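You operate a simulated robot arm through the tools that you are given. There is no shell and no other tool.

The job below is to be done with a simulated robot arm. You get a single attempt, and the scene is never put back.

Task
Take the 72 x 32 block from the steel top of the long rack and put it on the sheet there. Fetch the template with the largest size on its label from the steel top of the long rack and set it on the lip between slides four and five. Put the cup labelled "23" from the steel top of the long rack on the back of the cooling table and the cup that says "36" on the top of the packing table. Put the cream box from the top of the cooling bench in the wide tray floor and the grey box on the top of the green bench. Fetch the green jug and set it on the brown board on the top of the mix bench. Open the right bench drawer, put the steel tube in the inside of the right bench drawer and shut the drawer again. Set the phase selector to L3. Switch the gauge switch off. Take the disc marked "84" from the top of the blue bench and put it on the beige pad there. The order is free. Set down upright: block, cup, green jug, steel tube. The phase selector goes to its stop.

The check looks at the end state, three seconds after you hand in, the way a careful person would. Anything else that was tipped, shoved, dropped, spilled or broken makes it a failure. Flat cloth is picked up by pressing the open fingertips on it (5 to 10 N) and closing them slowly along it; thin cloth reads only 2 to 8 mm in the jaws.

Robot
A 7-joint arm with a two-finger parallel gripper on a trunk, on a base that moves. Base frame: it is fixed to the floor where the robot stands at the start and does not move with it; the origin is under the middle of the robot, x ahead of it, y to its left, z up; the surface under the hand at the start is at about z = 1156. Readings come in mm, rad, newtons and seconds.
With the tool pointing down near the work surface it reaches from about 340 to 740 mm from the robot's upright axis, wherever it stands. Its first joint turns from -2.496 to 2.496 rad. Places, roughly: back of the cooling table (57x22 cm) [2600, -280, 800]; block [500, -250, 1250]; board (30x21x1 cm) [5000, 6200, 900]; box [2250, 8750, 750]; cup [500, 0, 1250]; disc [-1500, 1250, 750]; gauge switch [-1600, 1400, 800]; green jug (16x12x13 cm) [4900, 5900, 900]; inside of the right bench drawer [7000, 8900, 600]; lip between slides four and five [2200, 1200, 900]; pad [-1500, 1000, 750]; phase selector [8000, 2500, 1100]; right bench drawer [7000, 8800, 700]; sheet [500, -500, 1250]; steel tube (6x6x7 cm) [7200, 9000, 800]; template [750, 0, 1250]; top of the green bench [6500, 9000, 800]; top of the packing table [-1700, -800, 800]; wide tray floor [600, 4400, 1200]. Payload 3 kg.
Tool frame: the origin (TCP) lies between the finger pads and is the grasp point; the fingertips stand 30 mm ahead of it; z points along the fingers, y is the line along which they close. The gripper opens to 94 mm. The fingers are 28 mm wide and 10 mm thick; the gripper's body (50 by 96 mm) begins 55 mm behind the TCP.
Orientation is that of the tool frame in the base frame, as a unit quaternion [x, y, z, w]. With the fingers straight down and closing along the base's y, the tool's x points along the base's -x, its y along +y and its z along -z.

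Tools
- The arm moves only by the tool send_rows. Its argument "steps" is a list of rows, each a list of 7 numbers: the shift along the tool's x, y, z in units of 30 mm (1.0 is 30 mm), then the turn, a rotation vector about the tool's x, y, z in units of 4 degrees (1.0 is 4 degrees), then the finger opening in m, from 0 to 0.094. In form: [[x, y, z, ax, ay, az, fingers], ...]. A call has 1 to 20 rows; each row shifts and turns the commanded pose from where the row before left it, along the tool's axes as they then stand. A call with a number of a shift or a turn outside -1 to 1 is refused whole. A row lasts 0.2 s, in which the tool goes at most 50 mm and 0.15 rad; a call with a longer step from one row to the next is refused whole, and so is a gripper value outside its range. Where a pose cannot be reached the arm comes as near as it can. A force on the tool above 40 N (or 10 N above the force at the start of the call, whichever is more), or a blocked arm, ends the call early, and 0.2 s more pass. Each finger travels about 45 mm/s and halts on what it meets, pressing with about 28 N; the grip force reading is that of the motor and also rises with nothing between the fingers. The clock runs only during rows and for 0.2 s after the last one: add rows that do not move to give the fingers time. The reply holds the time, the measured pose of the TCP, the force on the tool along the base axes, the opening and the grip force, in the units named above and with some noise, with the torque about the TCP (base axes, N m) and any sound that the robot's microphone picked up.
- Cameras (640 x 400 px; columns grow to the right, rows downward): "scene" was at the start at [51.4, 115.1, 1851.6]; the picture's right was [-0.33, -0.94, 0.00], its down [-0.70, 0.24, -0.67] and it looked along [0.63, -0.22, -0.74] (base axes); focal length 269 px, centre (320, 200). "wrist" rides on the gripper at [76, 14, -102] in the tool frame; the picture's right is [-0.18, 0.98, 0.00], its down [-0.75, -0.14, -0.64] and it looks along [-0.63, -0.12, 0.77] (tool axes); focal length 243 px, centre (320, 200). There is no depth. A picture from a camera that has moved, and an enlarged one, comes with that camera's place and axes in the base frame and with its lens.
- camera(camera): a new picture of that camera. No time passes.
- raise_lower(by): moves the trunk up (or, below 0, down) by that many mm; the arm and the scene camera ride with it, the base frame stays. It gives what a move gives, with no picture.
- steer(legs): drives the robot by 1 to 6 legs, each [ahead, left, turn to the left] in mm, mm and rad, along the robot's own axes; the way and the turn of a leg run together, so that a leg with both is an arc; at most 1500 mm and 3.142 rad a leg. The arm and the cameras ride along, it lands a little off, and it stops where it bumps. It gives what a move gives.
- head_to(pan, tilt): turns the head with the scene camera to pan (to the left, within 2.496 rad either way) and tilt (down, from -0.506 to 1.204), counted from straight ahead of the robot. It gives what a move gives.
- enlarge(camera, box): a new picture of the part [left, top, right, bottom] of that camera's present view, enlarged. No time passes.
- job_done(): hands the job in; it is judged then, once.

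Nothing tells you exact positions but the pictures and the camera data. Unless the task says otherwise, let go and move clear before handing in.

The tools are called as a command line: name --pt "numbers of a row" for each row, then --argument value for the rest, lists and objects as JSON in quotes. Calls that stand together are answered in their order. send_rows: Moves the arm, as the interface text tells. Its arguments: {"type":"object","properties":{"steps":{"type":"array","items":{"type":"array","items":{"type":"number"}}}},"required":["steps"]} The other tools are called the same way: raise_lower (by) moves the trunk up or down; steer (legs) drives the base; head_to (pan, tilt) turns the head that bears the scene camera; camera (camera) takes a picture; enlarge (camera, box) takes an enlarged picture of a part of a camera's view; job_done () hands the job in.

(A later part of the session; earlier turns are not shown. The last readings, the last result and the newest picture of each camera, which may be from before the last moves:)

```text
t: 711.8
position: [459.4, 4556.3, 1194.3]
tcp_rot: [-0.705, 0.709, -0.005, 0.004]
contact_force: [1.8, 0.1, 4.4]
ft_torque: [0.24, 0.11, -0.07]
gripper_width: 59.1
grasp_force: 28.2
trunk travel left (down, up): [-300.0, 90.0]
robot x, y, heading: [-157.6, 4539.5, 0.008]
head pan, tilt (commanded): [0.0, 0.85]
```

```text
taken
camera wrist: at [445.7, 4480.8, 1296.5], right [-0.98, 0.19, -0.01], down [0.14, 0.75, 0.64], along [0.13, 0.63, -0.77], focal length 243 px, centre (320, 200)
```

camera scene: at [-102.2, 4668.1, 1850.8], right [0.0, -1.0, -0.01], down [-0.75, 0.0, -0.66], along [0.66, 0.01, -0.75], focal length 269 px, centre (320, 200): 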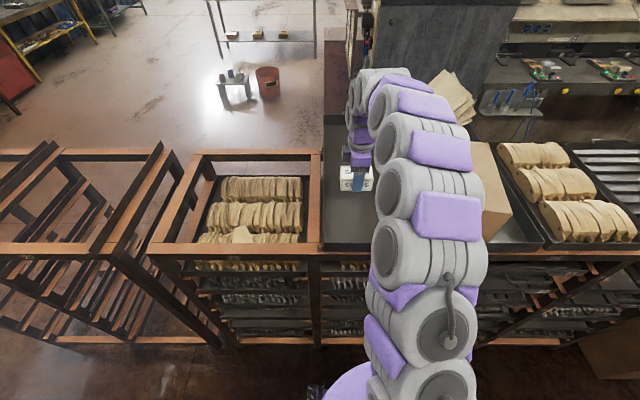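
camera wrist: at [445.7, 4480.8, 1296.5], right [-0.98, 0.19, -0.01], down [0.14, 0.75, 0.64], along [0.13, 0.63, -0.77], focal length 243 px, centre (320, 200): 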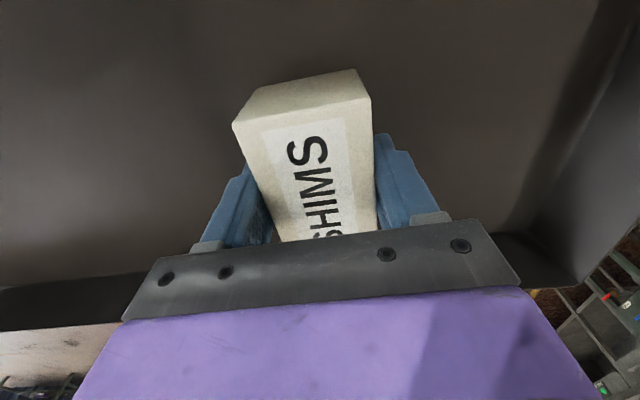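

Touching the tray floor. Releasing and rising.

send_rows --pt "0 0 0.04 0 0 0 0.0" --pt "0 0 0 0 0 0 0.065" --pt "0 0 0 0 0 0 0.08" --pt "0 0 0 0 0 0 0.08" --pt "0 0 -0.3 0 0 0 0.08" --pt "0 0 -0.6 0 0 0 0.08" --pt "0 0 -0.8 0 0 0 0.08" --pt "0 0 -0.8 0 0 0 0.08" --pt "0 0 -0.8 0 0 0 0.08" --pt "0 0 -0.8 0 0 0 0.08"

camera --camera "wrist"

camera --camera "scene"

```text
t: 714.0
position: [460.0, 4556.2, 1314.6]
tcp_rot: [-0.706, 0.708, -0.004, 0.003]
contact_force: [-0.1, 0.3, 0.2]
ft_torque: [-0.02, 0.02, -0.01]
gripper_width: 80.0
grasp_force: 0.0
trunk travel left (down, up): [-300.0, 90.0]
robot x, y, heading: [-157.9, 4540.5, 0.002]
head pan, tilt (commanded): [0.0, 0.85]
```

```text
taken
camera wrist: at [444.6, 4481.6, 1417.8], right [-0.98, 0.19, -0.01], down [0.14, 0.75, 0.64], along [0.13, 0.63, -0.77], focal length 243 px, centre (320, 200)
```

wrist: 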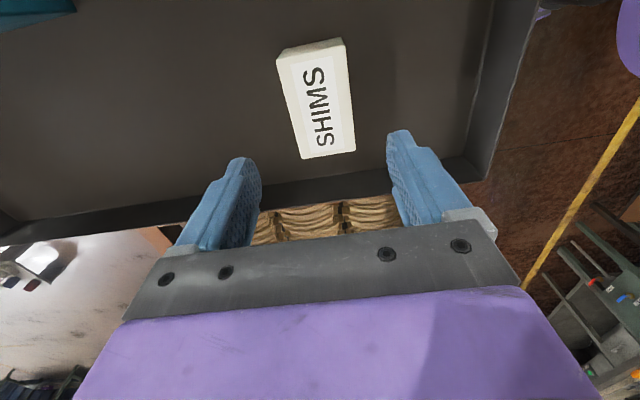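

```text
taken
camera scene: at [-103.8, 4682.3, 1850.0], right [0.0, -1.0, 0.0], down [-0.75, 0.0, -0.66], along [0.66, 0.0, -0.75], focal length 269 px, centre (320, 200)
```

scene: 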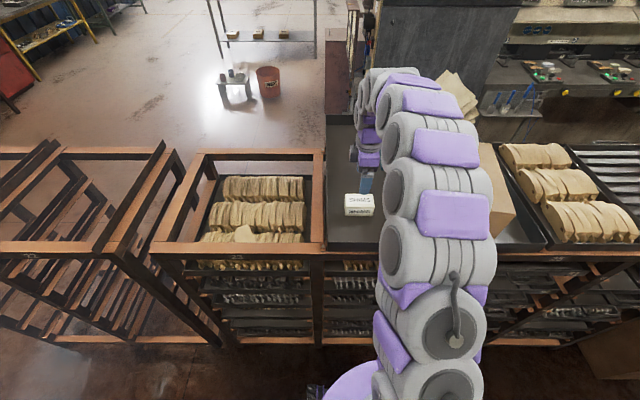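

SHIMS lies in the wide tray. Next the blue bench (disc, switch). I retract, turn to face west so the arm stays clear of the rack, and go south along the aisle.

send_rows --pt "0 0.5 0 0 0 0 0.08" --pt "0 0.9 0 0 0 0 0.08" --pt "0 0.9 0 0 0 0 0.08" --pt "0 0.9 0 0 0 0 0.08" --pt "0 0.9 0 0 0 0 0.08" --pt "0 0.9 0 0 0 0 0.08" --pt "0 0.8 0 0 0 0 0.06"

steer --legs '[[-150, 0, 0], [0, 0, 3.14], [150, 0, 0], [0, 1500, 0]]'

head_to --pan 0.4 --tilt 0.5

camera --camera "scene"

```text
t: 715.6
position: [285.3, 4556.3, 1313.8]
tcp_rot: [-0.705, 0.709, -0.005, 0.004]
contact_force: [0.2, -0.7, 0.6]
ft_torque: [0.07, 0.0, 0.01]
gripper_width: 60.0
grasp_force: 0.2
trunk travel left (down, up): [-300.0, 90.0]
robot x, y, heading: [-157.7, 4538.1, 0.004]
head pan, tilt (commanded): [0.0, 0.85]
```

```text
t: 732.3
position: [-939.8, 3050.1, 1313.0]
tcp_rot: [0.72, 0.694, -0.004, -0.003]
contact_force: [0.0, 0.0, 1.0]
ft_torque: [-0.01, -0.01, 0.0]
gripper_width: 59.9
grasp_force: 0.2
trunk travel left (down, up): [-300.0, 90.0]
robot x, y, heading: [-498.3, 3046.8, 3.109]
head pan, tilt (commanded): [0.0, 0.85]
```

```text
t: 733.1
position: [-938.2, 3047.4, 1313.3]
tcp_rot: [0.721, 0.693, -0.004, -0.003]
contact_force: [0.7, 1.0, -0.7]
ft_torque: [0.01, -0.01, 0.01]
gripper_width: 60.0
grasp_force: 0.1
trunk travel left (down, up): [-300.0, 90.0]
robot x, y, heading: [-495.1, 3049.0, 3.114]
head pan, tilt (commanded): [0.4, 0.499]
```

```text
taken
camera scene: at [-555.3, 2878.0, 1880.1], right [-0.36, 0.93, 0.0], down [0.45, 0.17, -0.88], along [-0.82, -0.32, -0.48], focal length 269 px, centre (320, 200)
```

scene: 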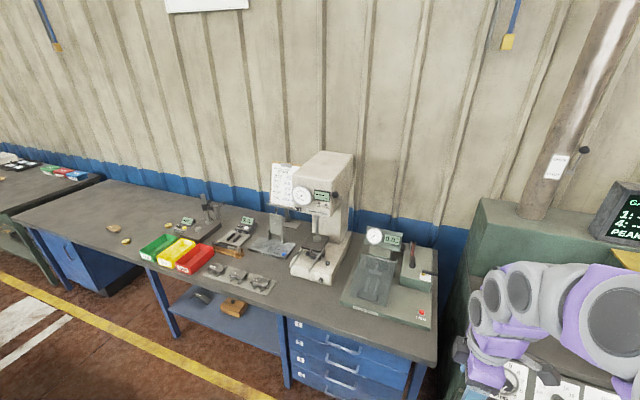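

steer --legs '[[0, 1450, 0.03], [0, 350, 0]]'

head_to --pan 0.0 --tilt 0.6

camera --camera "scene"

```text
t: 742.3
position: [-951.9, 1242.4, 1314.3]
tcp_rot: [0.709, 0.706, -0.008, 0.001]
contact_force: [-1.1, 0.0, 0.1]
ft_torque: [0.01, -0.01, -0.02]
gripper_width: 60.1
grasp_force: 0.0
trunk travel left (down, up): [-300.0, 90.0]
robot x, y, heading: [-510.1, 1244.5, -3.134]
head pan, tilt (commanded): [0.4, 0.499]
```

```text
t: 743.1
position: [-950.3, 1233.2, 1314.6]
tcp_rot: [0.709, 0.705, -0.006, -0.002]
contact_force: [-0.7, 1.1, 0.5]
ft_torque: [0.01, -0.03, -0.01]
gripper_width: 60.0
grasp_force: 0.0
trunk travel left (down, up): [-300.0, 90.0]
robot x, y, heading: [-507.3, 1242.9, -3.137]
head pan, tilt (commanded): [0.0, 0.6]
```

```text
taken
camera scene: at [-567.5, 1131.2, 1872.8], right [-0.01, 1.0, -0.01], down [0.57, -0.01, -0.82], along [-0.82, -0.01, -0.57], focal length 269 px, centre (320, 200)
```

scene: 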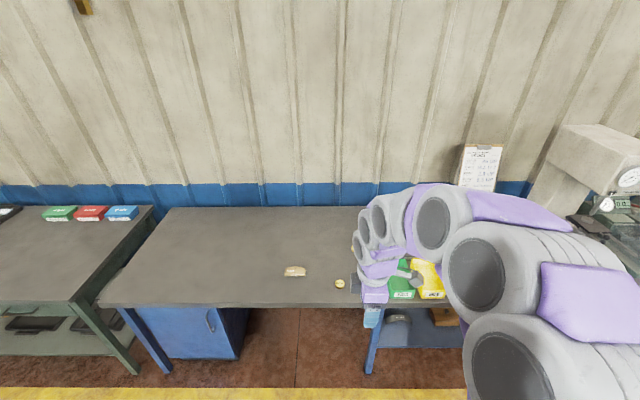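

steer --legs '[[0, -450, 0]]'

head_to --pan 0.15 --tilt 0.65

camera --camera "scene"

```text
t: 745.8
position: [-951.6, 1659.9, 1313.1]
tcp_rot: [0.71, 0.704, 0.0, -0.008]
contact_force: [0.0, -0.6, -0.4]
ft_torque: [0.03, -0.01, 0.0]
gripper_width: 59.9
grasp_force: 0.0
trunk travel left (down, up): [-300.0, 90.0]
robot x, y, heading: [-510.8, 1688.3, -3.139]
head pan, tilt (commanded): [0.0, 0.6]
```

```text
t: 746.5
position: [-951.6, 1673.0, 1314.4]
tcp_rot: [0.71, 0.705, -0.004, -0.005]
contact_force: [0.1, 0.8, -0.5]
ft_torque: [-0.05, -0.03, -0.02]
gripper_width: 59.9
grasp_force: 0.1
trunk travel left (down, up): [-300.0, 90.0]
robot x, y, heading: [-508.7, 1688.9, -3.138]
head pan, tilt (commanded): [0.15, 0.649]
```

```text
taken
camera scene: at [-567.4, 1567.2, 1868.8], right [-0.15, 0.99, -0.02], down [0.6, 0.08, -0.8], along [-0.79, -0.13, -0.6], focal length 269 px, centre (320, 200)
```

scene: 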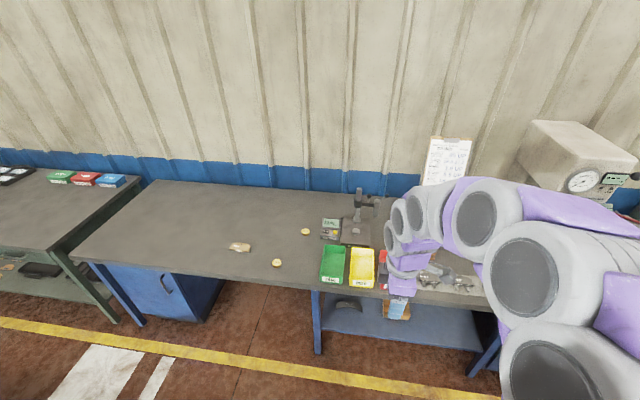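

enlarge --camera "scene" --box '[210, 180, 400, 300]'

enlarge --camera "scene" --box '[300, 185, 400, 255]'

enlarge --camera "scene" --box '[220, 220, 320, 280]'

```text
3.33 times, centred on (305, 240) of scene
camera zoom: at [-567.4, 1567.2, 1868.8], right [-0.15, 0.99, -0.02], down [0.6, 0.08, -0.8], along [-0.79, -0.13, -0.6], focal length 896 px, centre (370, 67)
```

zoom: 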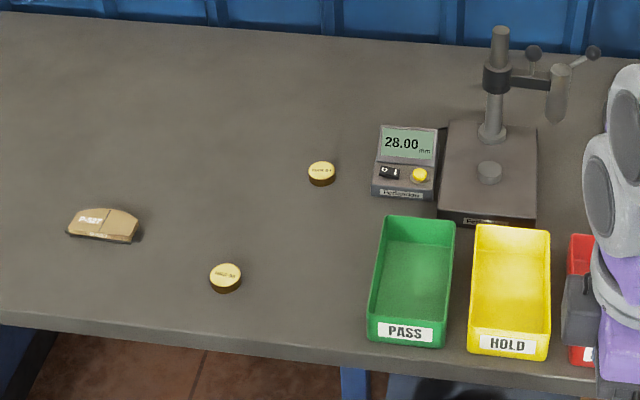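

```text
5.71 times, centred on (350, 220) of scene
camera zoom: at [-567.4, 1567.2, 1868.8], right [-0.15, 0.99, -0.02], down [0.6, 0.08, -0.8], along [-0.79, -0.13, -0.6], focal length 1536 px, centre (149, 86)
```

zoom: 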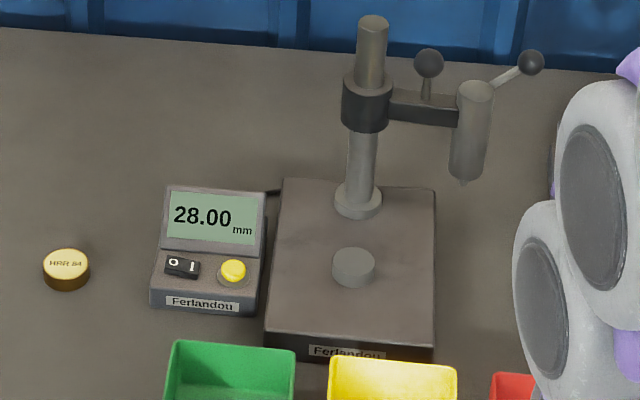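

```text
6.40 times, centred on (270, 250) of scene
camera zoom: at [-567.4, 1567.2, 1868.8], right [-0.15, 0.99, -0.02], down [0.6, 0.08, -0.8], along [-0.79, -0.13, -0.6], focal length 1720 px, centre (640, -120)
```

zoom: 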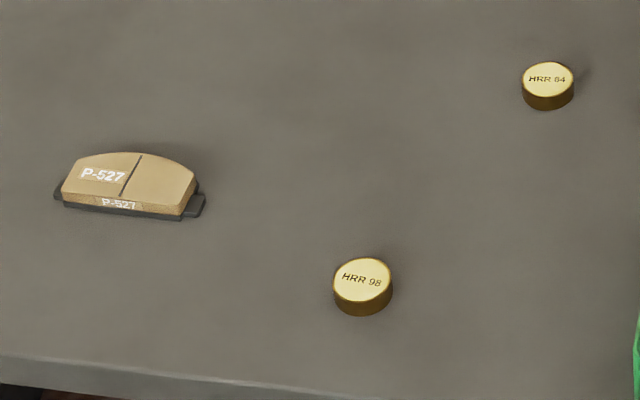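

I can read the labels: "HRR 84" is the disc next to the gauge display, "HRR 98" the other; the beige pad is the P-527 block; the gauge switch is the black O/I rocker on the display unit (now showing 28.00 mm). I drive up to the bench.

steer --legs '[[0, 430, 0], [540, 0, 0]]'

head_to --pan 0.0 --tilt 0.8

camera --camera "scene"

camera --camera "wrist"

```text
t: 751.9
position: [-1490.9, 1232.4, 1314.7]
tcp_rot: [0.711, 0.703, -0.002, -0.009]
contact_force: [-0.6, -0.2, -0.9]
ft_torque: [0.0, 0.01, -0.02]
gripper_width: 59.9
grasp_force: 0.0
trunk travel left (down, up): [-300.0, 90.0]
robot x, y, heading: [-1045.6, 1261.1, 3.142]
head pan, tilt (commanded): [0.15, 0.649]
```

```text
t: 752.6
position: [-1488.9, 1236.0, 1315.6]
tcp_rot: [0.711, 0.703, -0.002, -0.01]
contact_force: [1.4, -1.0, -0.1]
ft_torque: [0.03, 0.02, -0.02]
gripper_width: 60.1
grasp_force: 0.0
trunk travel left (down, up): [-300.0, 90.0]
robot x, y, heading: [-1054.0, 1261.4, 3.14]
head pan, tilt (commanded): [0.0, 0.799]
```

```text
taken
camera scene: at [-1100.9, 1139.6, 1855.3], right [0.0, 1.0, -0.01], down [0.72, -0.01, -0.7], along [-0.7, -0.01, -0.72], focal length 269 px, centre (320, 200)
```

scene: 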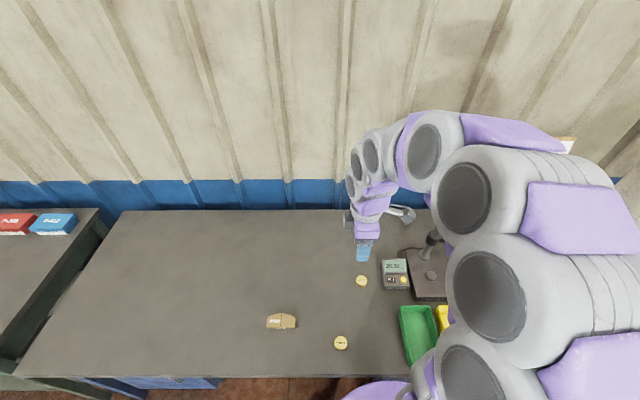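

```text
taken
camera wrist: at [-1471.6, 1310.5, 1418.9], right [0.98, -0.2, -0.02], down [-0.14, -0.76, 0.64], along [-0.14, -0.62, -0.77], focal length 243 px, centre (320, 200)
```

wrist: 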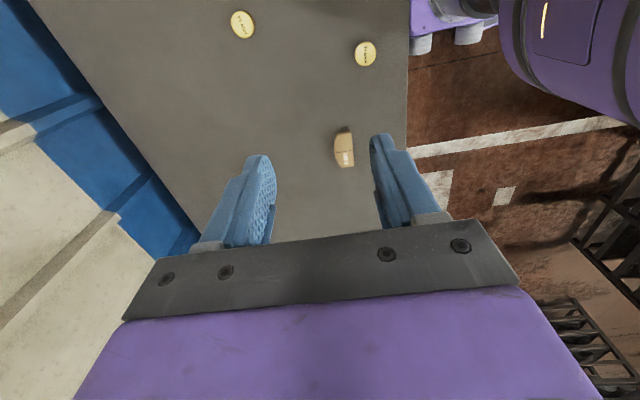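

I lower the trunk and move over disc 84 at about (-1660, 1307).

raise_lower --by -300

send_rows --pt "0.33 -0.8 0 0 0 0 0.06" --pt "0.33 -0.8 0 0 0 0 0.06" --pt "0.33 -0.8 0 0 0 0 0.06" --pt "0.33 -0.8 0 0 0 0 0.06" --pt "0.33 -0.8 0 0 0 0 0.06" --pt "0.33 -0.8 0 0 0 0 0.06" --pt "0.33 -0.8 0 0 0 0 0.06" --pt "0 0 0 0 0 0 0.06" --pt "0 0 0 0 0 0 0.06"

camera --camera "wrist"

camera --camera "scene"

```text
t: 755.6
position: [-1489.9, 1218.2, 1014.1]
tcp_rot: [0.711, 0.703, 0.003, -0.013]
contact_force: [-0.3, -0.3, -0.4]
ft_torque: [0.05, -0.02, 0.01]
gripper_width: 60.0
grasp_force: 0.1
trunk travel left (down, up): [0.0, 390.0]
robot x, y, heading: [-1049.4, 1258.0, 3.137]
head pan, tilt (commanded): [0.0, 0.799]
```

```text
t: 757.6
position: [-1655.7, 1290.5, 1018.3]
tcp_rot: [0.711, 0.703, 0.003, -0.013]
contact_force: [-0.2, 0.2, 0.3]
ft_torque: [0.03, -0.02, -0.03]
gripper_width: 59.7
grasp_force: 0.0
trunk travel left (down, up): [0.0, 390.0]
robot x, y, heading: [-1047.3, 1261.8, 3.137]
head pan, tilt (commanded): [0.0, 0.799]
```

```text
taken
camera wrist: at [-1638.5, 1365.1, 1122.3], right [0.98, -0.2, -0.02], down [-0.14, -0.76, 0.63], along [-0.14, -0.61, -0.78], focal length 243 px, centre (320, 200)
```

wrist: 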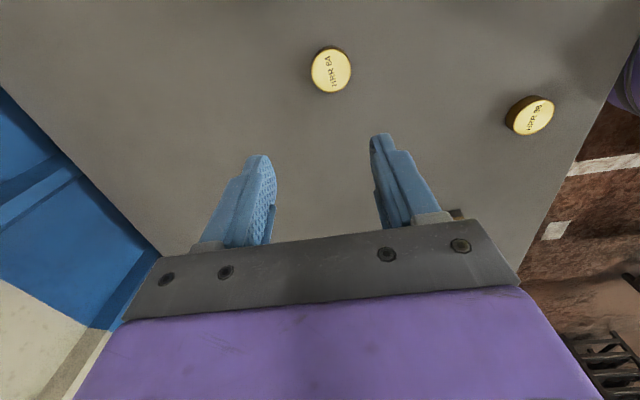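

```text
taken
camera scene: at [-1101.7, 1120.6, 1554.1], right [0.0, 1.0, 0.0], down [0.72, 0.0, -0.7], along [-0.7, 0.0, -0.72], focal length 269 px, centre (320, 200)
```

scene: 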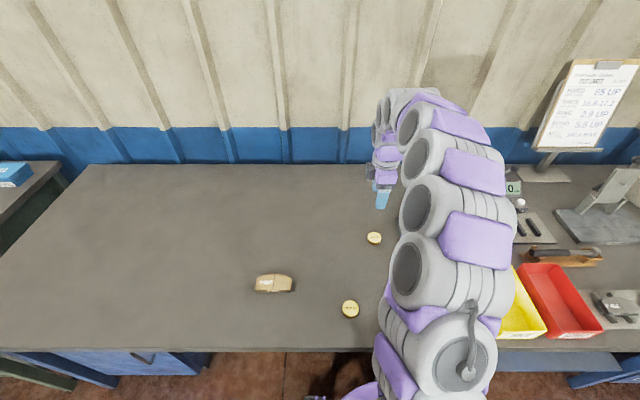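

send_rows --pt "0 0 0 -0.2 -0.32 0 0.06" --pt "0.2 0.25 0.8 0 0 0 0.06" --pt "0 0 0.8 0 0 0 0.06" --pt "0 0 0.8 0 0 0 0.06" --pt "0 0 0.8 0 0 0 0.06" --pt "0 0 0.8 0 0 0 0.06" --pt "0 0 0 0 0 0 0.06" --pt "0 0 0 0 0 0 0.06"

camera --camera "wrist"

```text
t: 759.4
position: [-1649.3, 1297.6, 899.7]
tcp_rot: [0.712, 0.703, -0.002, 0.001]
contact_force: [-0.1, -0.2, 0.1]
ft_torque: [0.0, 0.0, -0.01]
gripper_width: 59.9
grasp_force: 0.1
trunk travel left (down, up): [0.0, 390.0]
robot x, y, heading: [-1048.8, 1258.0, 3.141]
head pan, tilt (commanded): [0.0, 0.799]
```

```text
taken
camera wrist: at [-1634.0, 1373.7, 1001.9], right [0.98, -0.2, 0.0], down [-0.15, -0.75, 0.64], along [-0.13, -0.63, -0.76], focal length 243 px, centre (320, 200)
```

wrist: 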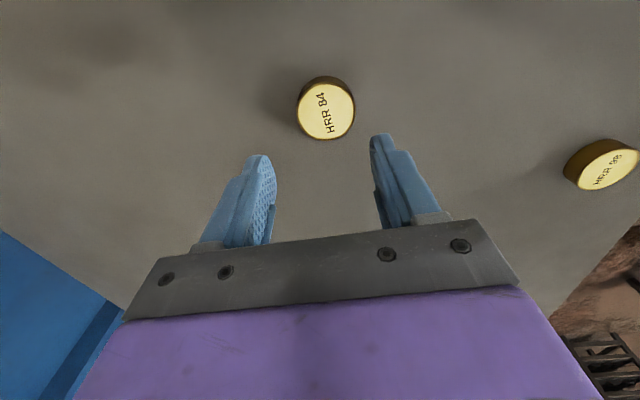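

The disc is about 50 mm across; I open wider, centre and go down further.

send_rows --pt "0 0.15 0.5 0 0 0 0.085" --pt "0 0 0.7 0 0 0 0.085" --pt "0 0 0.7 0 0 0 0.085" --pt "0 0 0.5 0 0 0 0.085" --pt "0 0 0 0 0 0 0.085" --pt "0 0 0 0 0 0 0.085"

camera --camera "wrist"

```text
t: 760.8
position: [-1645.3, 1296.7, 830.8]
tcp_rot: [0.712, 0.702, -0.003, -0.002]
contact_force: [4.7, 0.3, 22.5]
ft_torque: [0.23, -1.18, -0.11]
gripper_width: 87.2
grasp_force: 1.5
trunk travel left (down, up): [0.0, 390.0]
robot x, y, heading: [-1047.8, 1257.0, 3.14]
head pan, tilt (commanded): [0.0, 0.799]
stopped in row 6: the force on the tool passed its limit at 41 N (the readings are from after the stop); the commanded pose is now the measured one
```

```text
taken
camera wrist: at [-1629.8, 1373.4, 933.3], right [0.98, -0.2, -0.01], down [-0.15, -0.75, 0.64], along [-0.13, -0.63, -0.76], focal length 243 px, centre (320, 200)
```

wrist: 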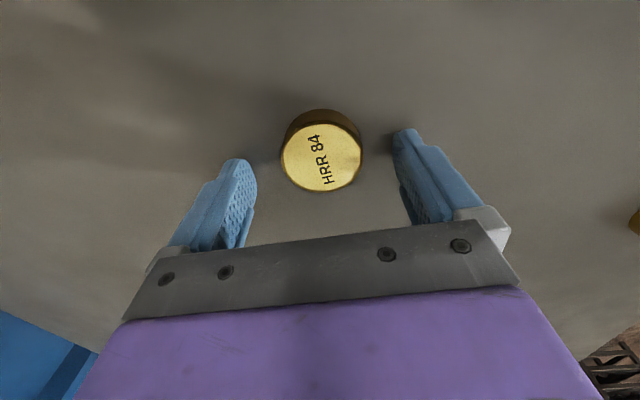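

The fingertips touched the bench (top at z≈800). I rise 4 mm and close on the disc.

send_rows --pt "0 0 -0.15 0 0 0 0.085" --pt "0 0 0 0 0 0 0.07" --pt "0 0 0 0 0 0 0.05" --pt "0 0 0 0 0 0 0.03" --pt "0 0 0 0 0 0 0.0" --pt "0 0 0 0 0 0 0.0" --pt "0 0 0 0 0 0 0.0"

camera --camera "wrist"

```text
t: 762.4
position: [-1647.7, 1296.8, 831.5]
tcp_rot: [0.712, 0.702, -0.003, -0.002]
contact_force: [0.3, 0.6, -0.2]
ft_torque: [-0.03, 0.01, -0.01]
gripper_width: 44.9
grasp_force: 28.4
trunk travel left (down, up): [0.0, 390.0]
robot x, y, heading: [-1053.8, 1261.9, 3.138]
head pan, tilt (commanded): [0.0, 0.799]
```

```text
taken
camera wrist: at [-1630.5, 1374.2, 935.7], right [0.98, -0.2, 0.0], down [-0.15, -0.75, 0.64], along [-0.13, -0.63, -0.76], focal length 243 px, centre (320, 200)
```

wrist: 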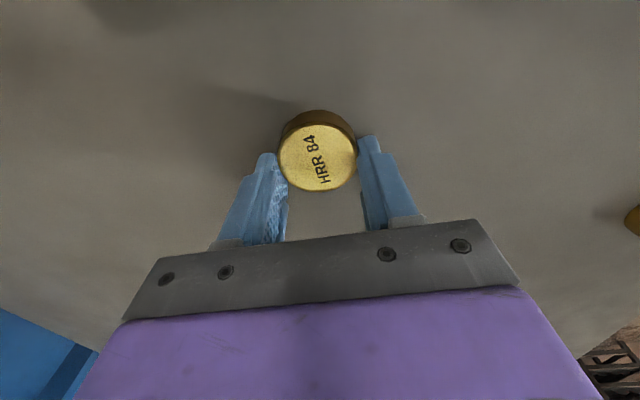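

The disc is gripped off-centre (chord 45 mm); its centre is ~9 mm further in +y. I reopen, shift, and close again.

send_rows --pt "0 0 0 0 0 0 0.06" --pt "0 0 0 0 0 0 0.075" --pt "0.28 0 0 0 0 0 0.075" --pt "0 0 0 0 0 0 0.06" --pt "0 0 0 0 0 0 0.04" --pt "0 0 0 0 0 0 0.0" --pt "0 0 0 0 0 0 0.0" --pt "0 0 0 0 0 0 0.0"

camera --camera "wrist"

```text
t: 764.2
position: [-1646.8, 1304.7, 832.6]
tcp_rot: [0.712, 0.703, -0.002, -0.001]
contact_force: [-0.1, 0.1, 1.0]
ft_torque: [0.0, -0.03, 0.0]
gripper_width: 44.9
grasp_force: 28.2
trunk travel left (down, up): [0.0, 390.0]
robot x, y, heading: [-1048.2, 1260.7, 3.139]
head pan, tilt (commanded): [0.0, 0.799]
```

```text
taken
camera wrist: at [-1630.2, 1382.0, 936.0], right [0.98, -0.2, 0.0], down [-0.15, -0.75, 0.64], along [-0.13, -0.63, -0.76], focal length 243 px, centre (320, 200)
```

wrist: 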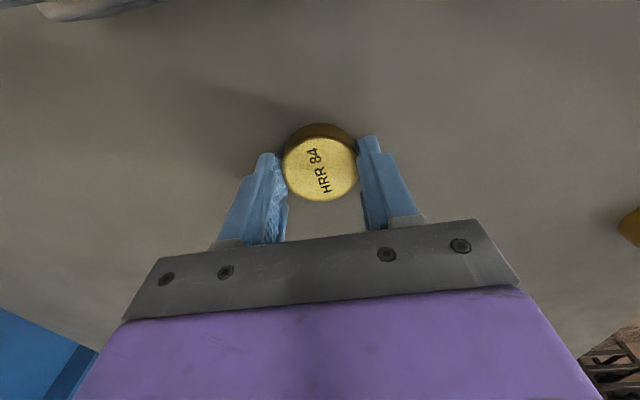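

Now properly centred. I lift the disc and carry it over the beige pad at about (-1479, 981).

send_rows --pt "0 0 -0.1 0 0 0 0.0" --pt "0 0 -0.2 0 0 0 0.0" --pt "0 0 -0.4 0 0 0 0.0" --pt "0 0 -0.6 0 0 0 0.0" --pt "0 0 -0.6 0 0 0 0.0" --pt "0 0 -0.6 0 0 0 0.0" --pt "0 0 -0.5 0 0 0 0.0" --pt "-0.2 0.1 0 0 0 0 0.0" --pt "-0.4 0.2 0 0 0 0 0.0" --pt "-0.6 0.311 0 0 0 0 0.0" --pt "-0.6 0.311 0 0 0 0 0.0" --pt "-0.6 0.311 0 0 0 0 0.0" --pt "-0.6 0.311 0 0 0 0 0.0" --pt "-0.6 0.311 0 0 0 0 0.0" --pt "-0.6 0.311 0 0 0 0 0.0" --pt "-0.6 0.311 0 0 0 0 0.0" --pt "-0.6 0.311 0 0 0 0 0.0"

send_rows --pt "-0.6 0.311 0 0 0 0 0.0" --pt "-0.6 0.311 0 0 0 0 0.0" --pt "-0.6 0.311 0 0 0 0 0.0" --pt "-0.6 0.311 0 0 0 0 0.0" --pt "-0.6 0.311 0 0 0 0 0.0" --pt "-0.6 0.311 0 0 0 0 0.0" --pt "-0.6 0.311 0 0 0 0 0.0" --pt "-0.6 0.311 0 0 0 0 0.0" --pt "-0.4 0.3 0 0 0 0 0.0" --pt "-0.2 0 0 0 0 0 0.0" --pt "0 0 0 0 0 0 0.0"

camera --camera "wrist"

camera --camera "scene"

```text
t: 767.8
position: [-1563.3, 1141.3, 920.8]
tcp_rot: [0.712, 0.702, -0.002, -0.001]
contact_force: [-0.3, -0.6, -1.6]
ft_torque: [0.01, 0.02, 0.0]
gripper_width: 45.0
grasp_force: 28.3
trunk travel left (down, up): [0.0, 390.0]
robot x, y, heading: [-1047.9, 1259.2, 3.143]
head pan, tilt (commanded): [0.0, 0.799]
```

```text
t: 770.2
position: [-1483.2, 978.1, 922.8]
tcp_rot: [0.711, 0.703, -0.001, -0.001]
contact_force: [-0.6, 0.2, -2.4]
ft_torque: [-0.04, 0.01, 0.01]
gripper_width: 44.7
grasp_force: 28.1
trunk travel left (down, up): [0.0, 390.0]
robot x, y, heading: [-1050.4, 1255.0, 3.138]
head pan, tilt (commanded): [0.0, 0.799]
```

```text
taken
camera wrist: at [-1467.7, 1054.8, 1025.6], right [0.98, -0.2, 0.0], down [-0.15, -0.75, 0.64], along [-0.13, -0.63, -0.77], focal length 243 px, centre (320, 200)
```

wrist: 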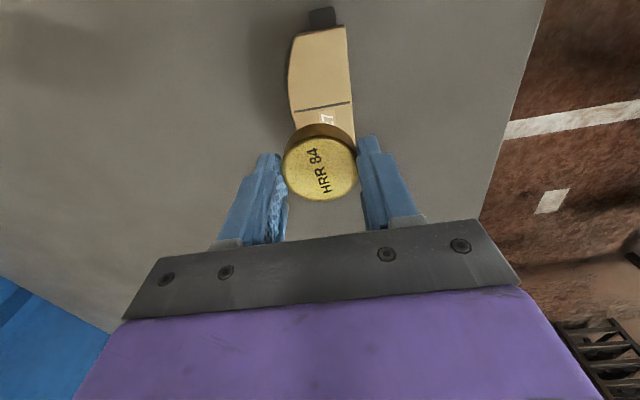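

```text
taken
camera scene: at [-1101.1, 1117.3, 1553.8], right [0.0, 1.0, 0.0], down [0.72, 0.0, -0.7], along [-0.7, 0.0, -0.72], focal length 269 px, centre (320, 200)
```

scene: 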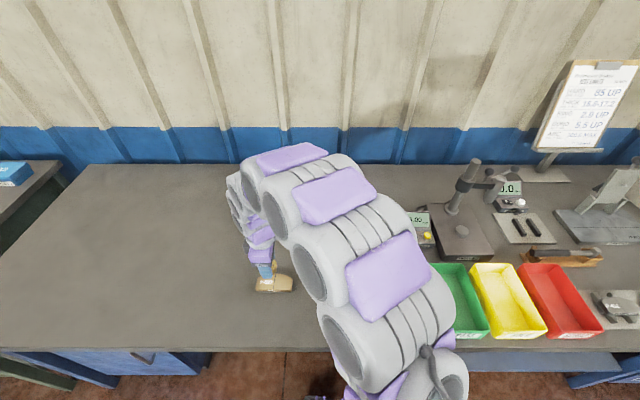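

The pad's centre is about (-1477, 986). I fine-align and lower the disc.

send_rows --pt "0.27 0.17 0 0 0 0 0.0" --pt "0 0 0.4 0 0 0 0.0" --pt "0 0 0.5 0 0 0 0.0" --pt "0 0 0.5 0 0 0 0.0" --pt "0 0 0.3 0 0 0 0.0" --pt "0 0 0 0 0 0 0.0"

camera --camera "wrist"

enlarge --camera "scene" --box '[220, 220, 330, 310]'

```text
t: 771.6
position: [-1477.2, 987.0, 871.1]
tcp_rot: [0.712, 0.703, -0.002, -0.001]
contact_force: [-0.3, -0.6, -2.3]
ft_torque: [-0.01, -0.02, 0.02]
gripper_width: 45.1
grasp_force: 28.1
trunk travel left (down, up): [0.0, 390.0]
robot x, y, heading: [-1053.2, 1257.3, 3.137]
head pan, tilt (commanded): [0.0, 0.799]
```

```text
taken
camera wrist: at [-1461.3, 1063.3, 974.1], right [0.98, -0.2, 0.0], down [-0.15, -0.75, 0.64], along [-0.13, -0.63, -0.77], focal length 243 px, centre (320, 200)
```

wrist: 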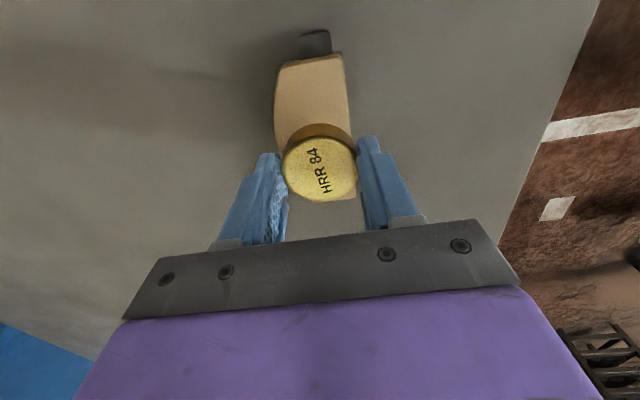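

```text
4.44 times, centred on (275, 265) of scene
camera zoom: at [-1101.2, 1117.4, 1553.8], right [0.0, 1.0, 0.0], down [0.72, 0.0, -0.7], along [-0.7, 0.0, -0.72], focal length 1195 px, centre (520, -89)
```

zoom: 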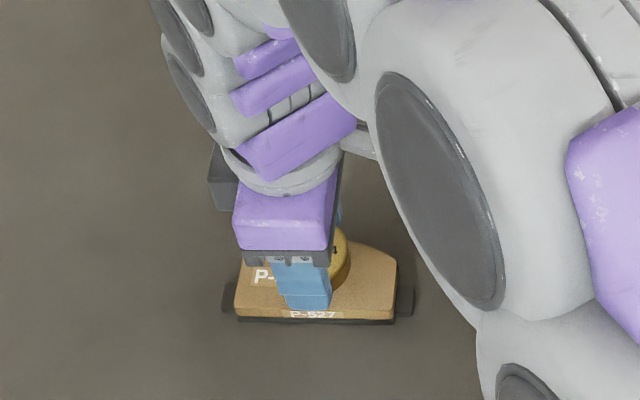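

send_rows --pt "0 0 0.1 0 0 0 0.0" --pt "0 0 0.1 0 0 0 0.0" --pt "0 0 0.1 0 0 0 0.0" --pt "0 0 0 0 0 0 0.0"

```text
t: 772.6
position: [-1477.8, 985.1, 864.3]
tcp_rot: [0.711, 0.703, -0.003, -0.001]
contact_force: [-0.8, 0.9, -2.2]
ft_torque: [0.03, 0.0, -0.03]
gripper_width: 44.9
grasp_force: 28.2
trunk travel left (down, up): [0.0, 390.0]
robot x, y, heading: [-1047.7, 1260.8, 3.139]
head pan, tilt (commanded): [0.0, 0.799]
```

send_rows --pt "0 0 0.1 0 0 0 0.0" --pt "0 0 0.1 0 0 0 0.0" --pt "0 0 0 0 0 0 0.0"

```text
t: 773.4
position: [-1478.1, 987.2, 856.5]
tcp_rot: [0.711, 0.703, -0.003, -0.001]
contact_force: [-0.1, 0.0, -3.3]
ft_torque: [-0.01, 0.01, 0.02]
gripper_width: 45.0
grasp_force: 27.8
trunk travel left (down, up): [0.0, 390.0]
robot x, y, heading: [-1048.4, 1258.1, 3.141]
head pan, tilt (commanded): [0.0, 0.799]
```

send_rows --pt "0 0 0.08 0 0 0 0.0" --pt "0 0 0.08 0 0 0 0.0" --pt "0 0 0 0 0 0 0.0"

camera --camera "wrist"

```text
t: 774.2
position: [-1477.7, 986.8, 852.6]
tcp_rot: [0.712, 0.703, -0.002, 0.0]
contact_force: [0.5, -0.4, 10.4]
ft_torque: [-0.06, -0.27, -0.04]
gripper_width: 45.1
grasp_force: 28.2
trunk travel left (down, up): [0.0, 390.0]
robot x, y, heading: [-1050.7, 1255.3, 3.146]
head pan, tilt (commanded): [0.0, 0.799]
```

```text
taken
camera wrist: at [-1461.6, 1063.2, 955.0], right [0.98, -0.2, -0.01], down [-0.15, -0.75, 0.64], along [-0.13, -0.63, -0.76], focal length 243 px, centre (320, 200)
```

wrist: 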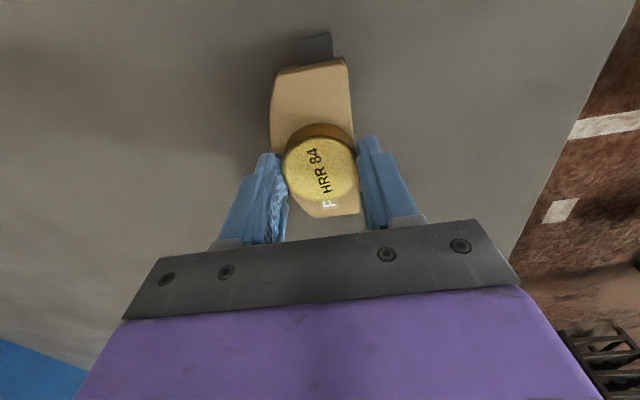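

The disc rests on the pad. Opening and rising.

send_rows --pt "0 0 -0.03 0 0 0 0.0" --pt "0 0 0 0 0 0 0.05" --pt "0 0 0 0 0 0 0.06" --pt "0 0 0 0 0 0 0.065" --pt "0 0 -0.3 0 0 0 0.065" --pt "0 0 -0.6 0 0 0 0.065" --pt "0 0 -0.8 0 0 0 0.065" --pt "0 0 -0.8 0 0 0 0.065" --pt "0 0 -0.8 0 0 0 0.065" --pt "0 0 0 0 0 0 0.065"

camera --camera "wrist"

```text
t: 776.4
position: [-1475.3, 987.2, 953.6]
tcp_rot: [0.711, 0.703, -0.003, 0.0]
contact_force: [-0.5, 0.0, -0.8]
ft_torque: [-0.01, 0.01, -0.02]
gripper_width: 64.9
grasp_force: 0.0
trunk travel left (down, up): [0.0, 390.0]
robot x, y, heading: [-1047.6, 1259.1, 3.135]
head pan, tilt (commanded): [0.0, 0.799]
```

```text
taken
camera wrist: at [-1460.1, 1063.8, 1055.8], right [0.98, -0.2, 0.0], down [-0.15, -0.75, 0.64], along [-0.13, -0.63, -0.77], focal length 243 px, centre (320, 200)
```

wrist: 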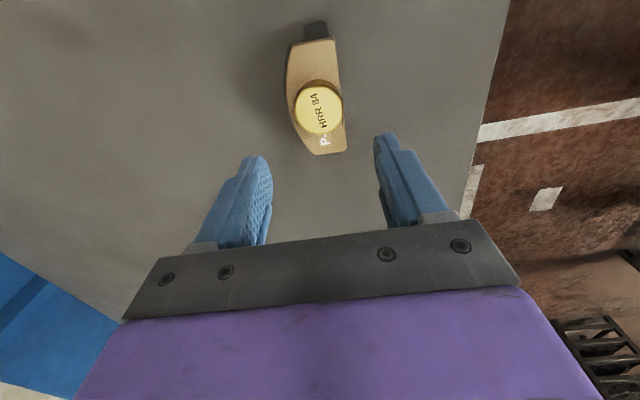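

Disc 84 is on the beige pad. Now the gauge switch: I turn the gripper so its camera faces me, then move toward the display unit.

send_rows --pt "0 0 -0.5 0 0 1 0.04" --pt "0 0 -0.5 0 0 1 0.04" --pt "0 0 -0.5 0 0 1 0.04" --pt "0 0 0 0 0 1 0.04" --pt "0 0 0 0 0 1 0.04" --pt "0 0 0 0 0 1 0.04" --pt "0 0 0 0 0 1 0.04" --pt "0 0 0 0 0 1 0.04" --pt "0 0 0 0 0 1 0.04" --pt "0 0 0 0 0 1 0.04" --pt "0 0 0 0 0 1 0.04" --pt "0 0 0 0 0 1 0.04" --pt "0 0 0 0 0 1 0.04" --pt "0 0 0 0 0 1 0.04" --pt "0 0 0 0 0 1 0.04" --pt "0 0 0 0 0 1 0.04" --pt "0 0 0 0 0 1 0.04" --pt "0 0 0 0 0 1 0.04" --pt "0 0 0 0 0 1 0.04" --pt "0 0 0 0 0 1 0.04"

send_rows --pt "0 0 0 0 0 1 0.0" --pt "0 0 0 0 0 1 0.0" --pt "0 0 0 0 0 0.3 0.0" --pt "0 -0.9 0 0 0 0 0.0" --pt "0 -0.9 0 0 0 0 0.0" --pt "0 -0.9 0 0 0 0 0.0" --pt "0 -0.9 0 0 0 0 0.0" --pt "0 -0.9 0 0 0 0 0.0" --pt "0 -0.9 0 0 0 0 0.0" --pt "0 -0.9 0 0 0 0 0.0" --pt "0 -0.9 0 0 0 0 0.0" --pt "0 -0.9 0 0 0 0 0.0" --pt "0 -0.9 0 0 0 0 0.0" --pt "0 -0.9 0 0 0 0 0.0" --pt "0 -0.9 0 0 0 0 0.0" --pt "0 -0.9 0 0 0 0 0.0"

camera --camera "wrist"

camera --camera "scene"

```text
t: 780.6
position: [-1476.8, 986.6, 997.1]
tcp_rot: [0.997, 0.081, -0.002, 0.001]
contact_force: [-0.6, -1.0, -0.4]
ft_torque: [0.04, -0.01, 0.01]
gripper_width: 39.7
grasp_force: 0.0
trunk travel left (down, up): [0.0, 390.0]
robot x, y, heading: [-1044.4, 1260.0, 3.139]
head pan, tilt (commanded): [0.0, 0.799]
```

```text
t: 784.0
position: [-1478.7, 1340.3, 995.7]
tcp_rot: [1.0, 0.002, -0.002, 0.002]
contact_force: [0.5, 0.2, 0.1]
ft_torque: [0.0, 0.04, -0.01]
gripper_width: 0.0
grasp_force: 27.7
trunk travel left (down, up): [0.0, 390.0]
robot x, y, heading: [-1051.0, 1259.8, 3.143]
head pan, tilt (commanded): [0.0, 0.799]
```

```text
taken
camera wrist: at [-1401.7, 1327.5, 1098.7], right [-0.18, -0.98, 0.0], down [-0.75, 0.14, 0.64], along [-0.63, 0.11, -0.76], focal length 243 px, centre (320, 200)
```

wrist: 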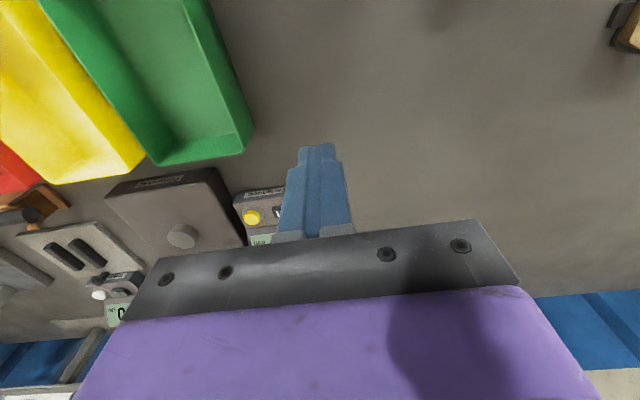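

```text
taken
camera scene: at [-1100.5, 1122.4, 1554.3], right [0.0, 1.0, 0.0], down [0.72, 0.0, -0.7], along [-0.7, 0.0, -0.72], focal length 269 px, centre (320, 200)
```

scene: 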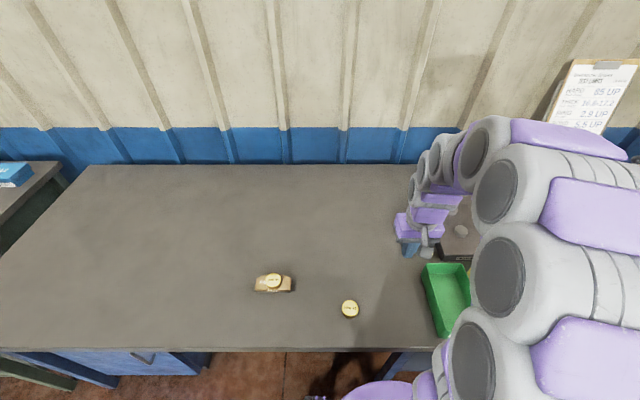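

send_rows --pt "0 0.8 0 0 0 0 0.0" --pt "0 0.9 0 0 0 0 0.0" --pt "0 0.9 0 0 0 0 0.0" --pt "-0.5 0 0.5 0 0 0 0.0" --pt "-0.5 0 0.5 0 0 0 0.0" --pt "0 0 0 0 0 0 0.0"

camera --camera "wrist"

enlarge --camera "wrist" --box '[140, 140, 300, 260]'

```text
t: 785.4
position: [-1509.5, 1261.3, 968.2]
tcp_rot: [1.0, 0.001, -0.002, 0.001]
contact_force: [-0.2, -0.1, -0.2]
ft_torque: [-0.02, 0.01, 0.0]
gripper_width: 0.0
grasp_force: 27.7
trunk travel left (down, up): [0.0, 390.0]
robot x, y, heading: [-1051.1, 1255.5, 3.141]
head pan, tilt (commanded): [0.0, 0.799]
```

```text
taken
camera wrist: at [-1431.0, 1248.3, 1070.4], right [-0.18, -0.98, 0.0], down [-0.75, 0.14, 0.65], along [-0.64, 0.12, -0.76], focal length 243 px, centre (320, 200)
```

wrist: 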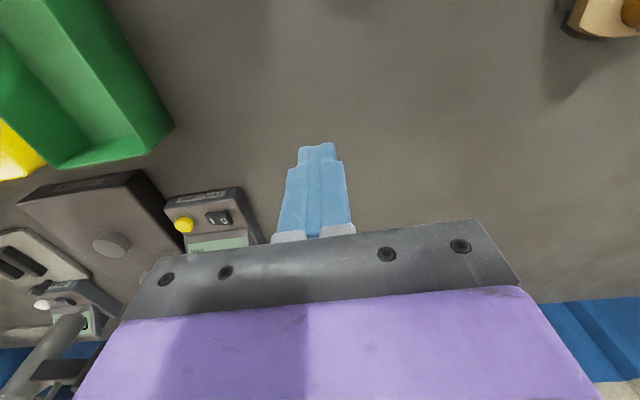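

```text
3.33 times, centred on (220, 200) of wrist
camera zoom: at [-1431.0, 1248.3, 1070.4], right [-0.18, -0.98, 0.0], down [-0.75, 0.14, 0.65], along [-0.64, 0.12, -0.76], focal length 809 px, centre (653, 200)
```

zoom: 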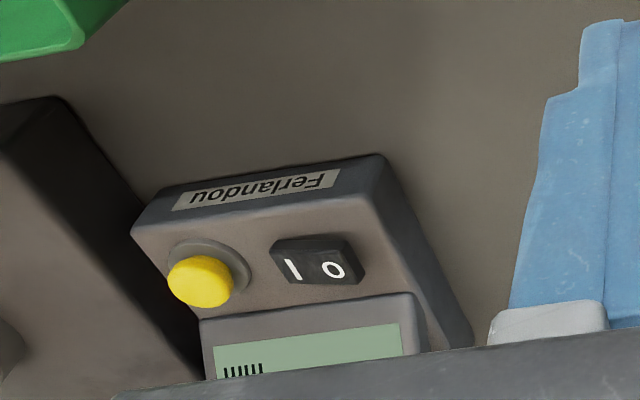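

The rocker's "O" end is at about (-1637, 1411, 843) and "I" at y≈1433; the O side is raised. I'll press the O end with the closed fingertips. First I move above it.

send_rows --pt "-0.5 -0.6 0.1 0 0 0 0.0" --pt "-0.5 -0.6 0.1 0 0 0 0.0" --pt "-0.5 -0.6 0.1 0 0 0 0.0" --pt "-0.5 -0.6 0.1 0 0 0 0.0" --pt "-0.5 -0.6 0.1 0 0 0 0.0" --pt "-0.5 -0.6 0.1 0 0 0 0.0" --pt "-0.5 -0.6 0.1 0 0 0 0.0" --pt "-0.53 -0.63 0.1 0 0 0 0.0" --pt "0 0 0 0 0 0 0.0"

camera --camera "wrist"

enlarge --camera "wrist" --box '[240, 60, 400, 200]'

```text
t: 787.4
position: [-1630.3, 1408.6, 942.3]
tcp_rot: [1.0, 0.001, -0.002, 0.002]
contact_force: [-0.5, 0.8, -0.4]
ft_torque: [-0.03, -0.01, 0.01]
gripper_width: 0.1
grasp_force: 27.9
trunk travel left (down, up): [0.0, 390.0]
robot x, y, heading: [-1048.1, 1256.8, 3.142]
head pan, tilt (commanded): [0.0, 0.799]
```

```text
taken
camera wrist: at [-1552.7, 1394.8, 1046.0], right [-0.18, -0.98, 0.0], down [-0.75, 0.14, 0.65], along [-0.64, 0.11, -0.76], focal length 243 px, centre (320, 200)
```

wrist: 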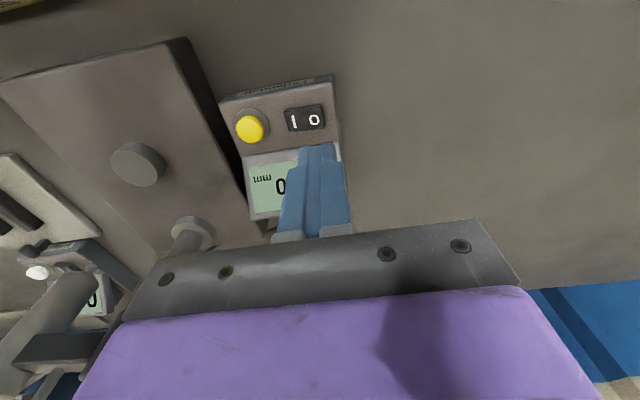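

```text
2.86 times, centred on (320, 130) of wrist
camera zoom: at [-1552.7, 1394.8, 1046.0], right [-0.18, -0.98, 0.0], down [-0.75, 0.14, 0.65], along [-0.64, 0.11, -0.76], focal length 693 px, centre (320, 400)
```

zoom: 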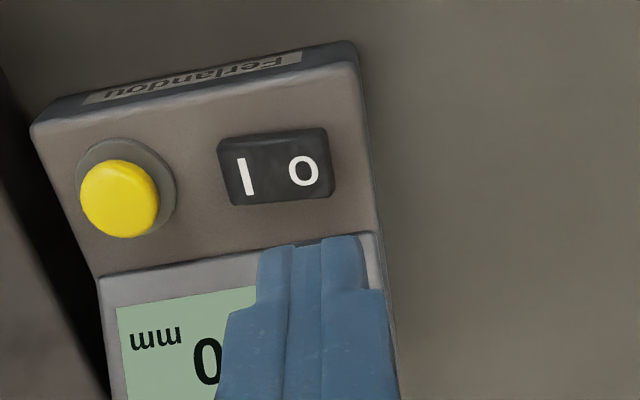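

send_rows --pt "-0.06 0.13 0.4 0 0 0 0.0" --pt "0 0 0.7 0 0 0 0.0" --pt "0 0 0.6 0 0 0 0.0" --pt "0 0 0.1 0 0 0 0.0" --pt "0 0 0 0 0 0 0.0"

camera --camera "wrist"

enlarge --camera "wrist" --box '[240, 80, 400, 220]'

```text
t: 788.6
position: [-1632.5, 1402.5, 888.1]
tcp_rot: [1.0, 0.001, -0.002, 0.002]
contact_force: [-0.4, -0.2, -0.2]
ft_torque: [-0.01, -0.03, 0.02]
gripper_width: 0.0
grasp_force: 28.1
trunk travel left (down, up): [0.0, 390.0]
robot x, y, heading: [-1048.3, 1257.7, 3.141]
head pan, tilt (commanded): [0.0, 0.799]
```

```text
taken
camera wrist: at [-1554.7, 1389.1, 991.5], right [-0.18, -0.98, 0.0], down [-0.75, 0.14, 0.64], along [-0.63, 0.11, -0.76], focal length 243 px, centre (320, 200)
```

wrist: 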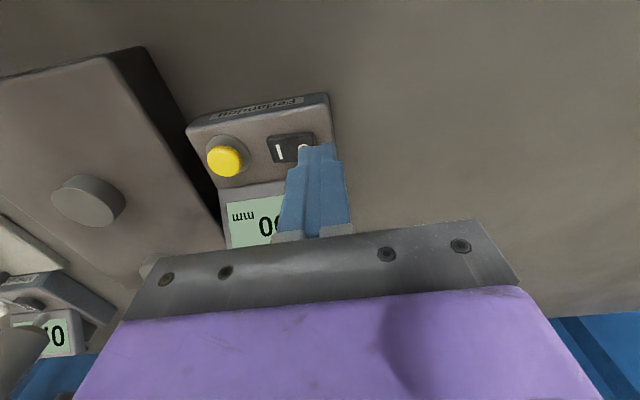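

```text
2.86 times, centred on (320, 150) of wrist
camera zoom: at [-1554.7, 1389.1, 991.5], right [-0.18, -0.98, 0.0], down [-0.75, 0.14, 0.64], along [-0.63, 0.11, -0.76], focal length 693 px, centre (320, 343)
```

zoom: 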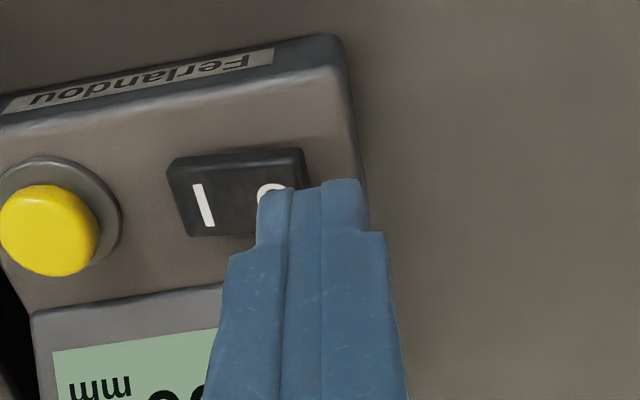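

Fingertip is over the O end only. Lowering in small steps.

send_rows --pt "0 0 0.2 0 0 0 0.0" --pt "0 0 0.1 0 0 0 0.0" --pt "0 0 0 0 0 0 0.0"

```text
t: 789.4
position: [-1631.5, 1400.7, 880.8]
tcp_rot: [1.0, 0.001, -0.003, 0.001]
contact_force: [0.7, 0.3, -0.4]
ft_torque: [0.0, 0.0, -0.01]
gripper_width: 0.1
grasp_force: 28.6
trunk travel left (down, up): [0.0, 390.0]
robot x, y, heading: [-1046.6, 1257.5, 3.142]
head pan, tilt (commanded): [0.0, 0.799]
```

send_rows --pt "0 -0.08 0.1 0 0 0 0.0" --pt "0 0 0.1 0 0 0 0.0" --pt "0 0 0 0 0 0 0.0"

```text
t: 790.2
position: [-1633.5, 1404.2, 874.6]
tcp_rot: [1.0, 0.001, -0.002, 0.002]
contact_force: [-0.6, -0.3, 0.6]
ft_torque: [0.01, 0.01, -0.02]
gripper_width: 0.1
grasp_force: 28.0
trunk travel left (down, up): [0.0, 390.0]
robot x, y, heading: [-1050.3, 1259.2, 3.14]
head pan, tilt (commanded): [0.0, 0.799]
```

send_rows --pt "0 0 0.08 0 0 0 0.0" --pt "0 0 0.08 0 0 0 0.0" --pt "0 0 0 0 0 0 0.0"

camera --camera "wrist"

```text
t: 791.0
position: [-1632.4, 1400.5, 869.4]
tcp_rot: [1.0, 0.001, -0.003, 0.001]
contact_force: [-2.5, -7.5, 8.2]
ft_torque: [-0.15, 0.01, -0.07]
gripper_width: 0.0
grasp_force: 28.1
trunk travel left (down, up): [0.0, 390.0]
robot x, y, heading: [-1049.8, 1263.6, 3.143]
head pan, tilt (commanded): [0.0, 0.799]
```

```text
taken
camera wrist: at [-1554.7, 1387.9, 972.1], right [-0.18, -0.98, 0.0], down [-0.75, 0.14, 0.65], along [-0.64, 0.12, -0.76], focal length 243 px, centre (320, 200)
```

wrist: 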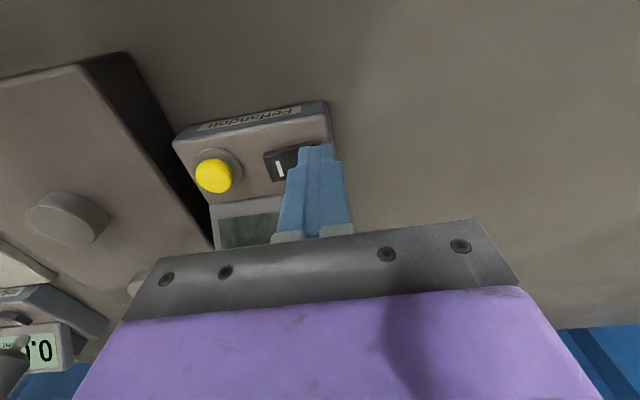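

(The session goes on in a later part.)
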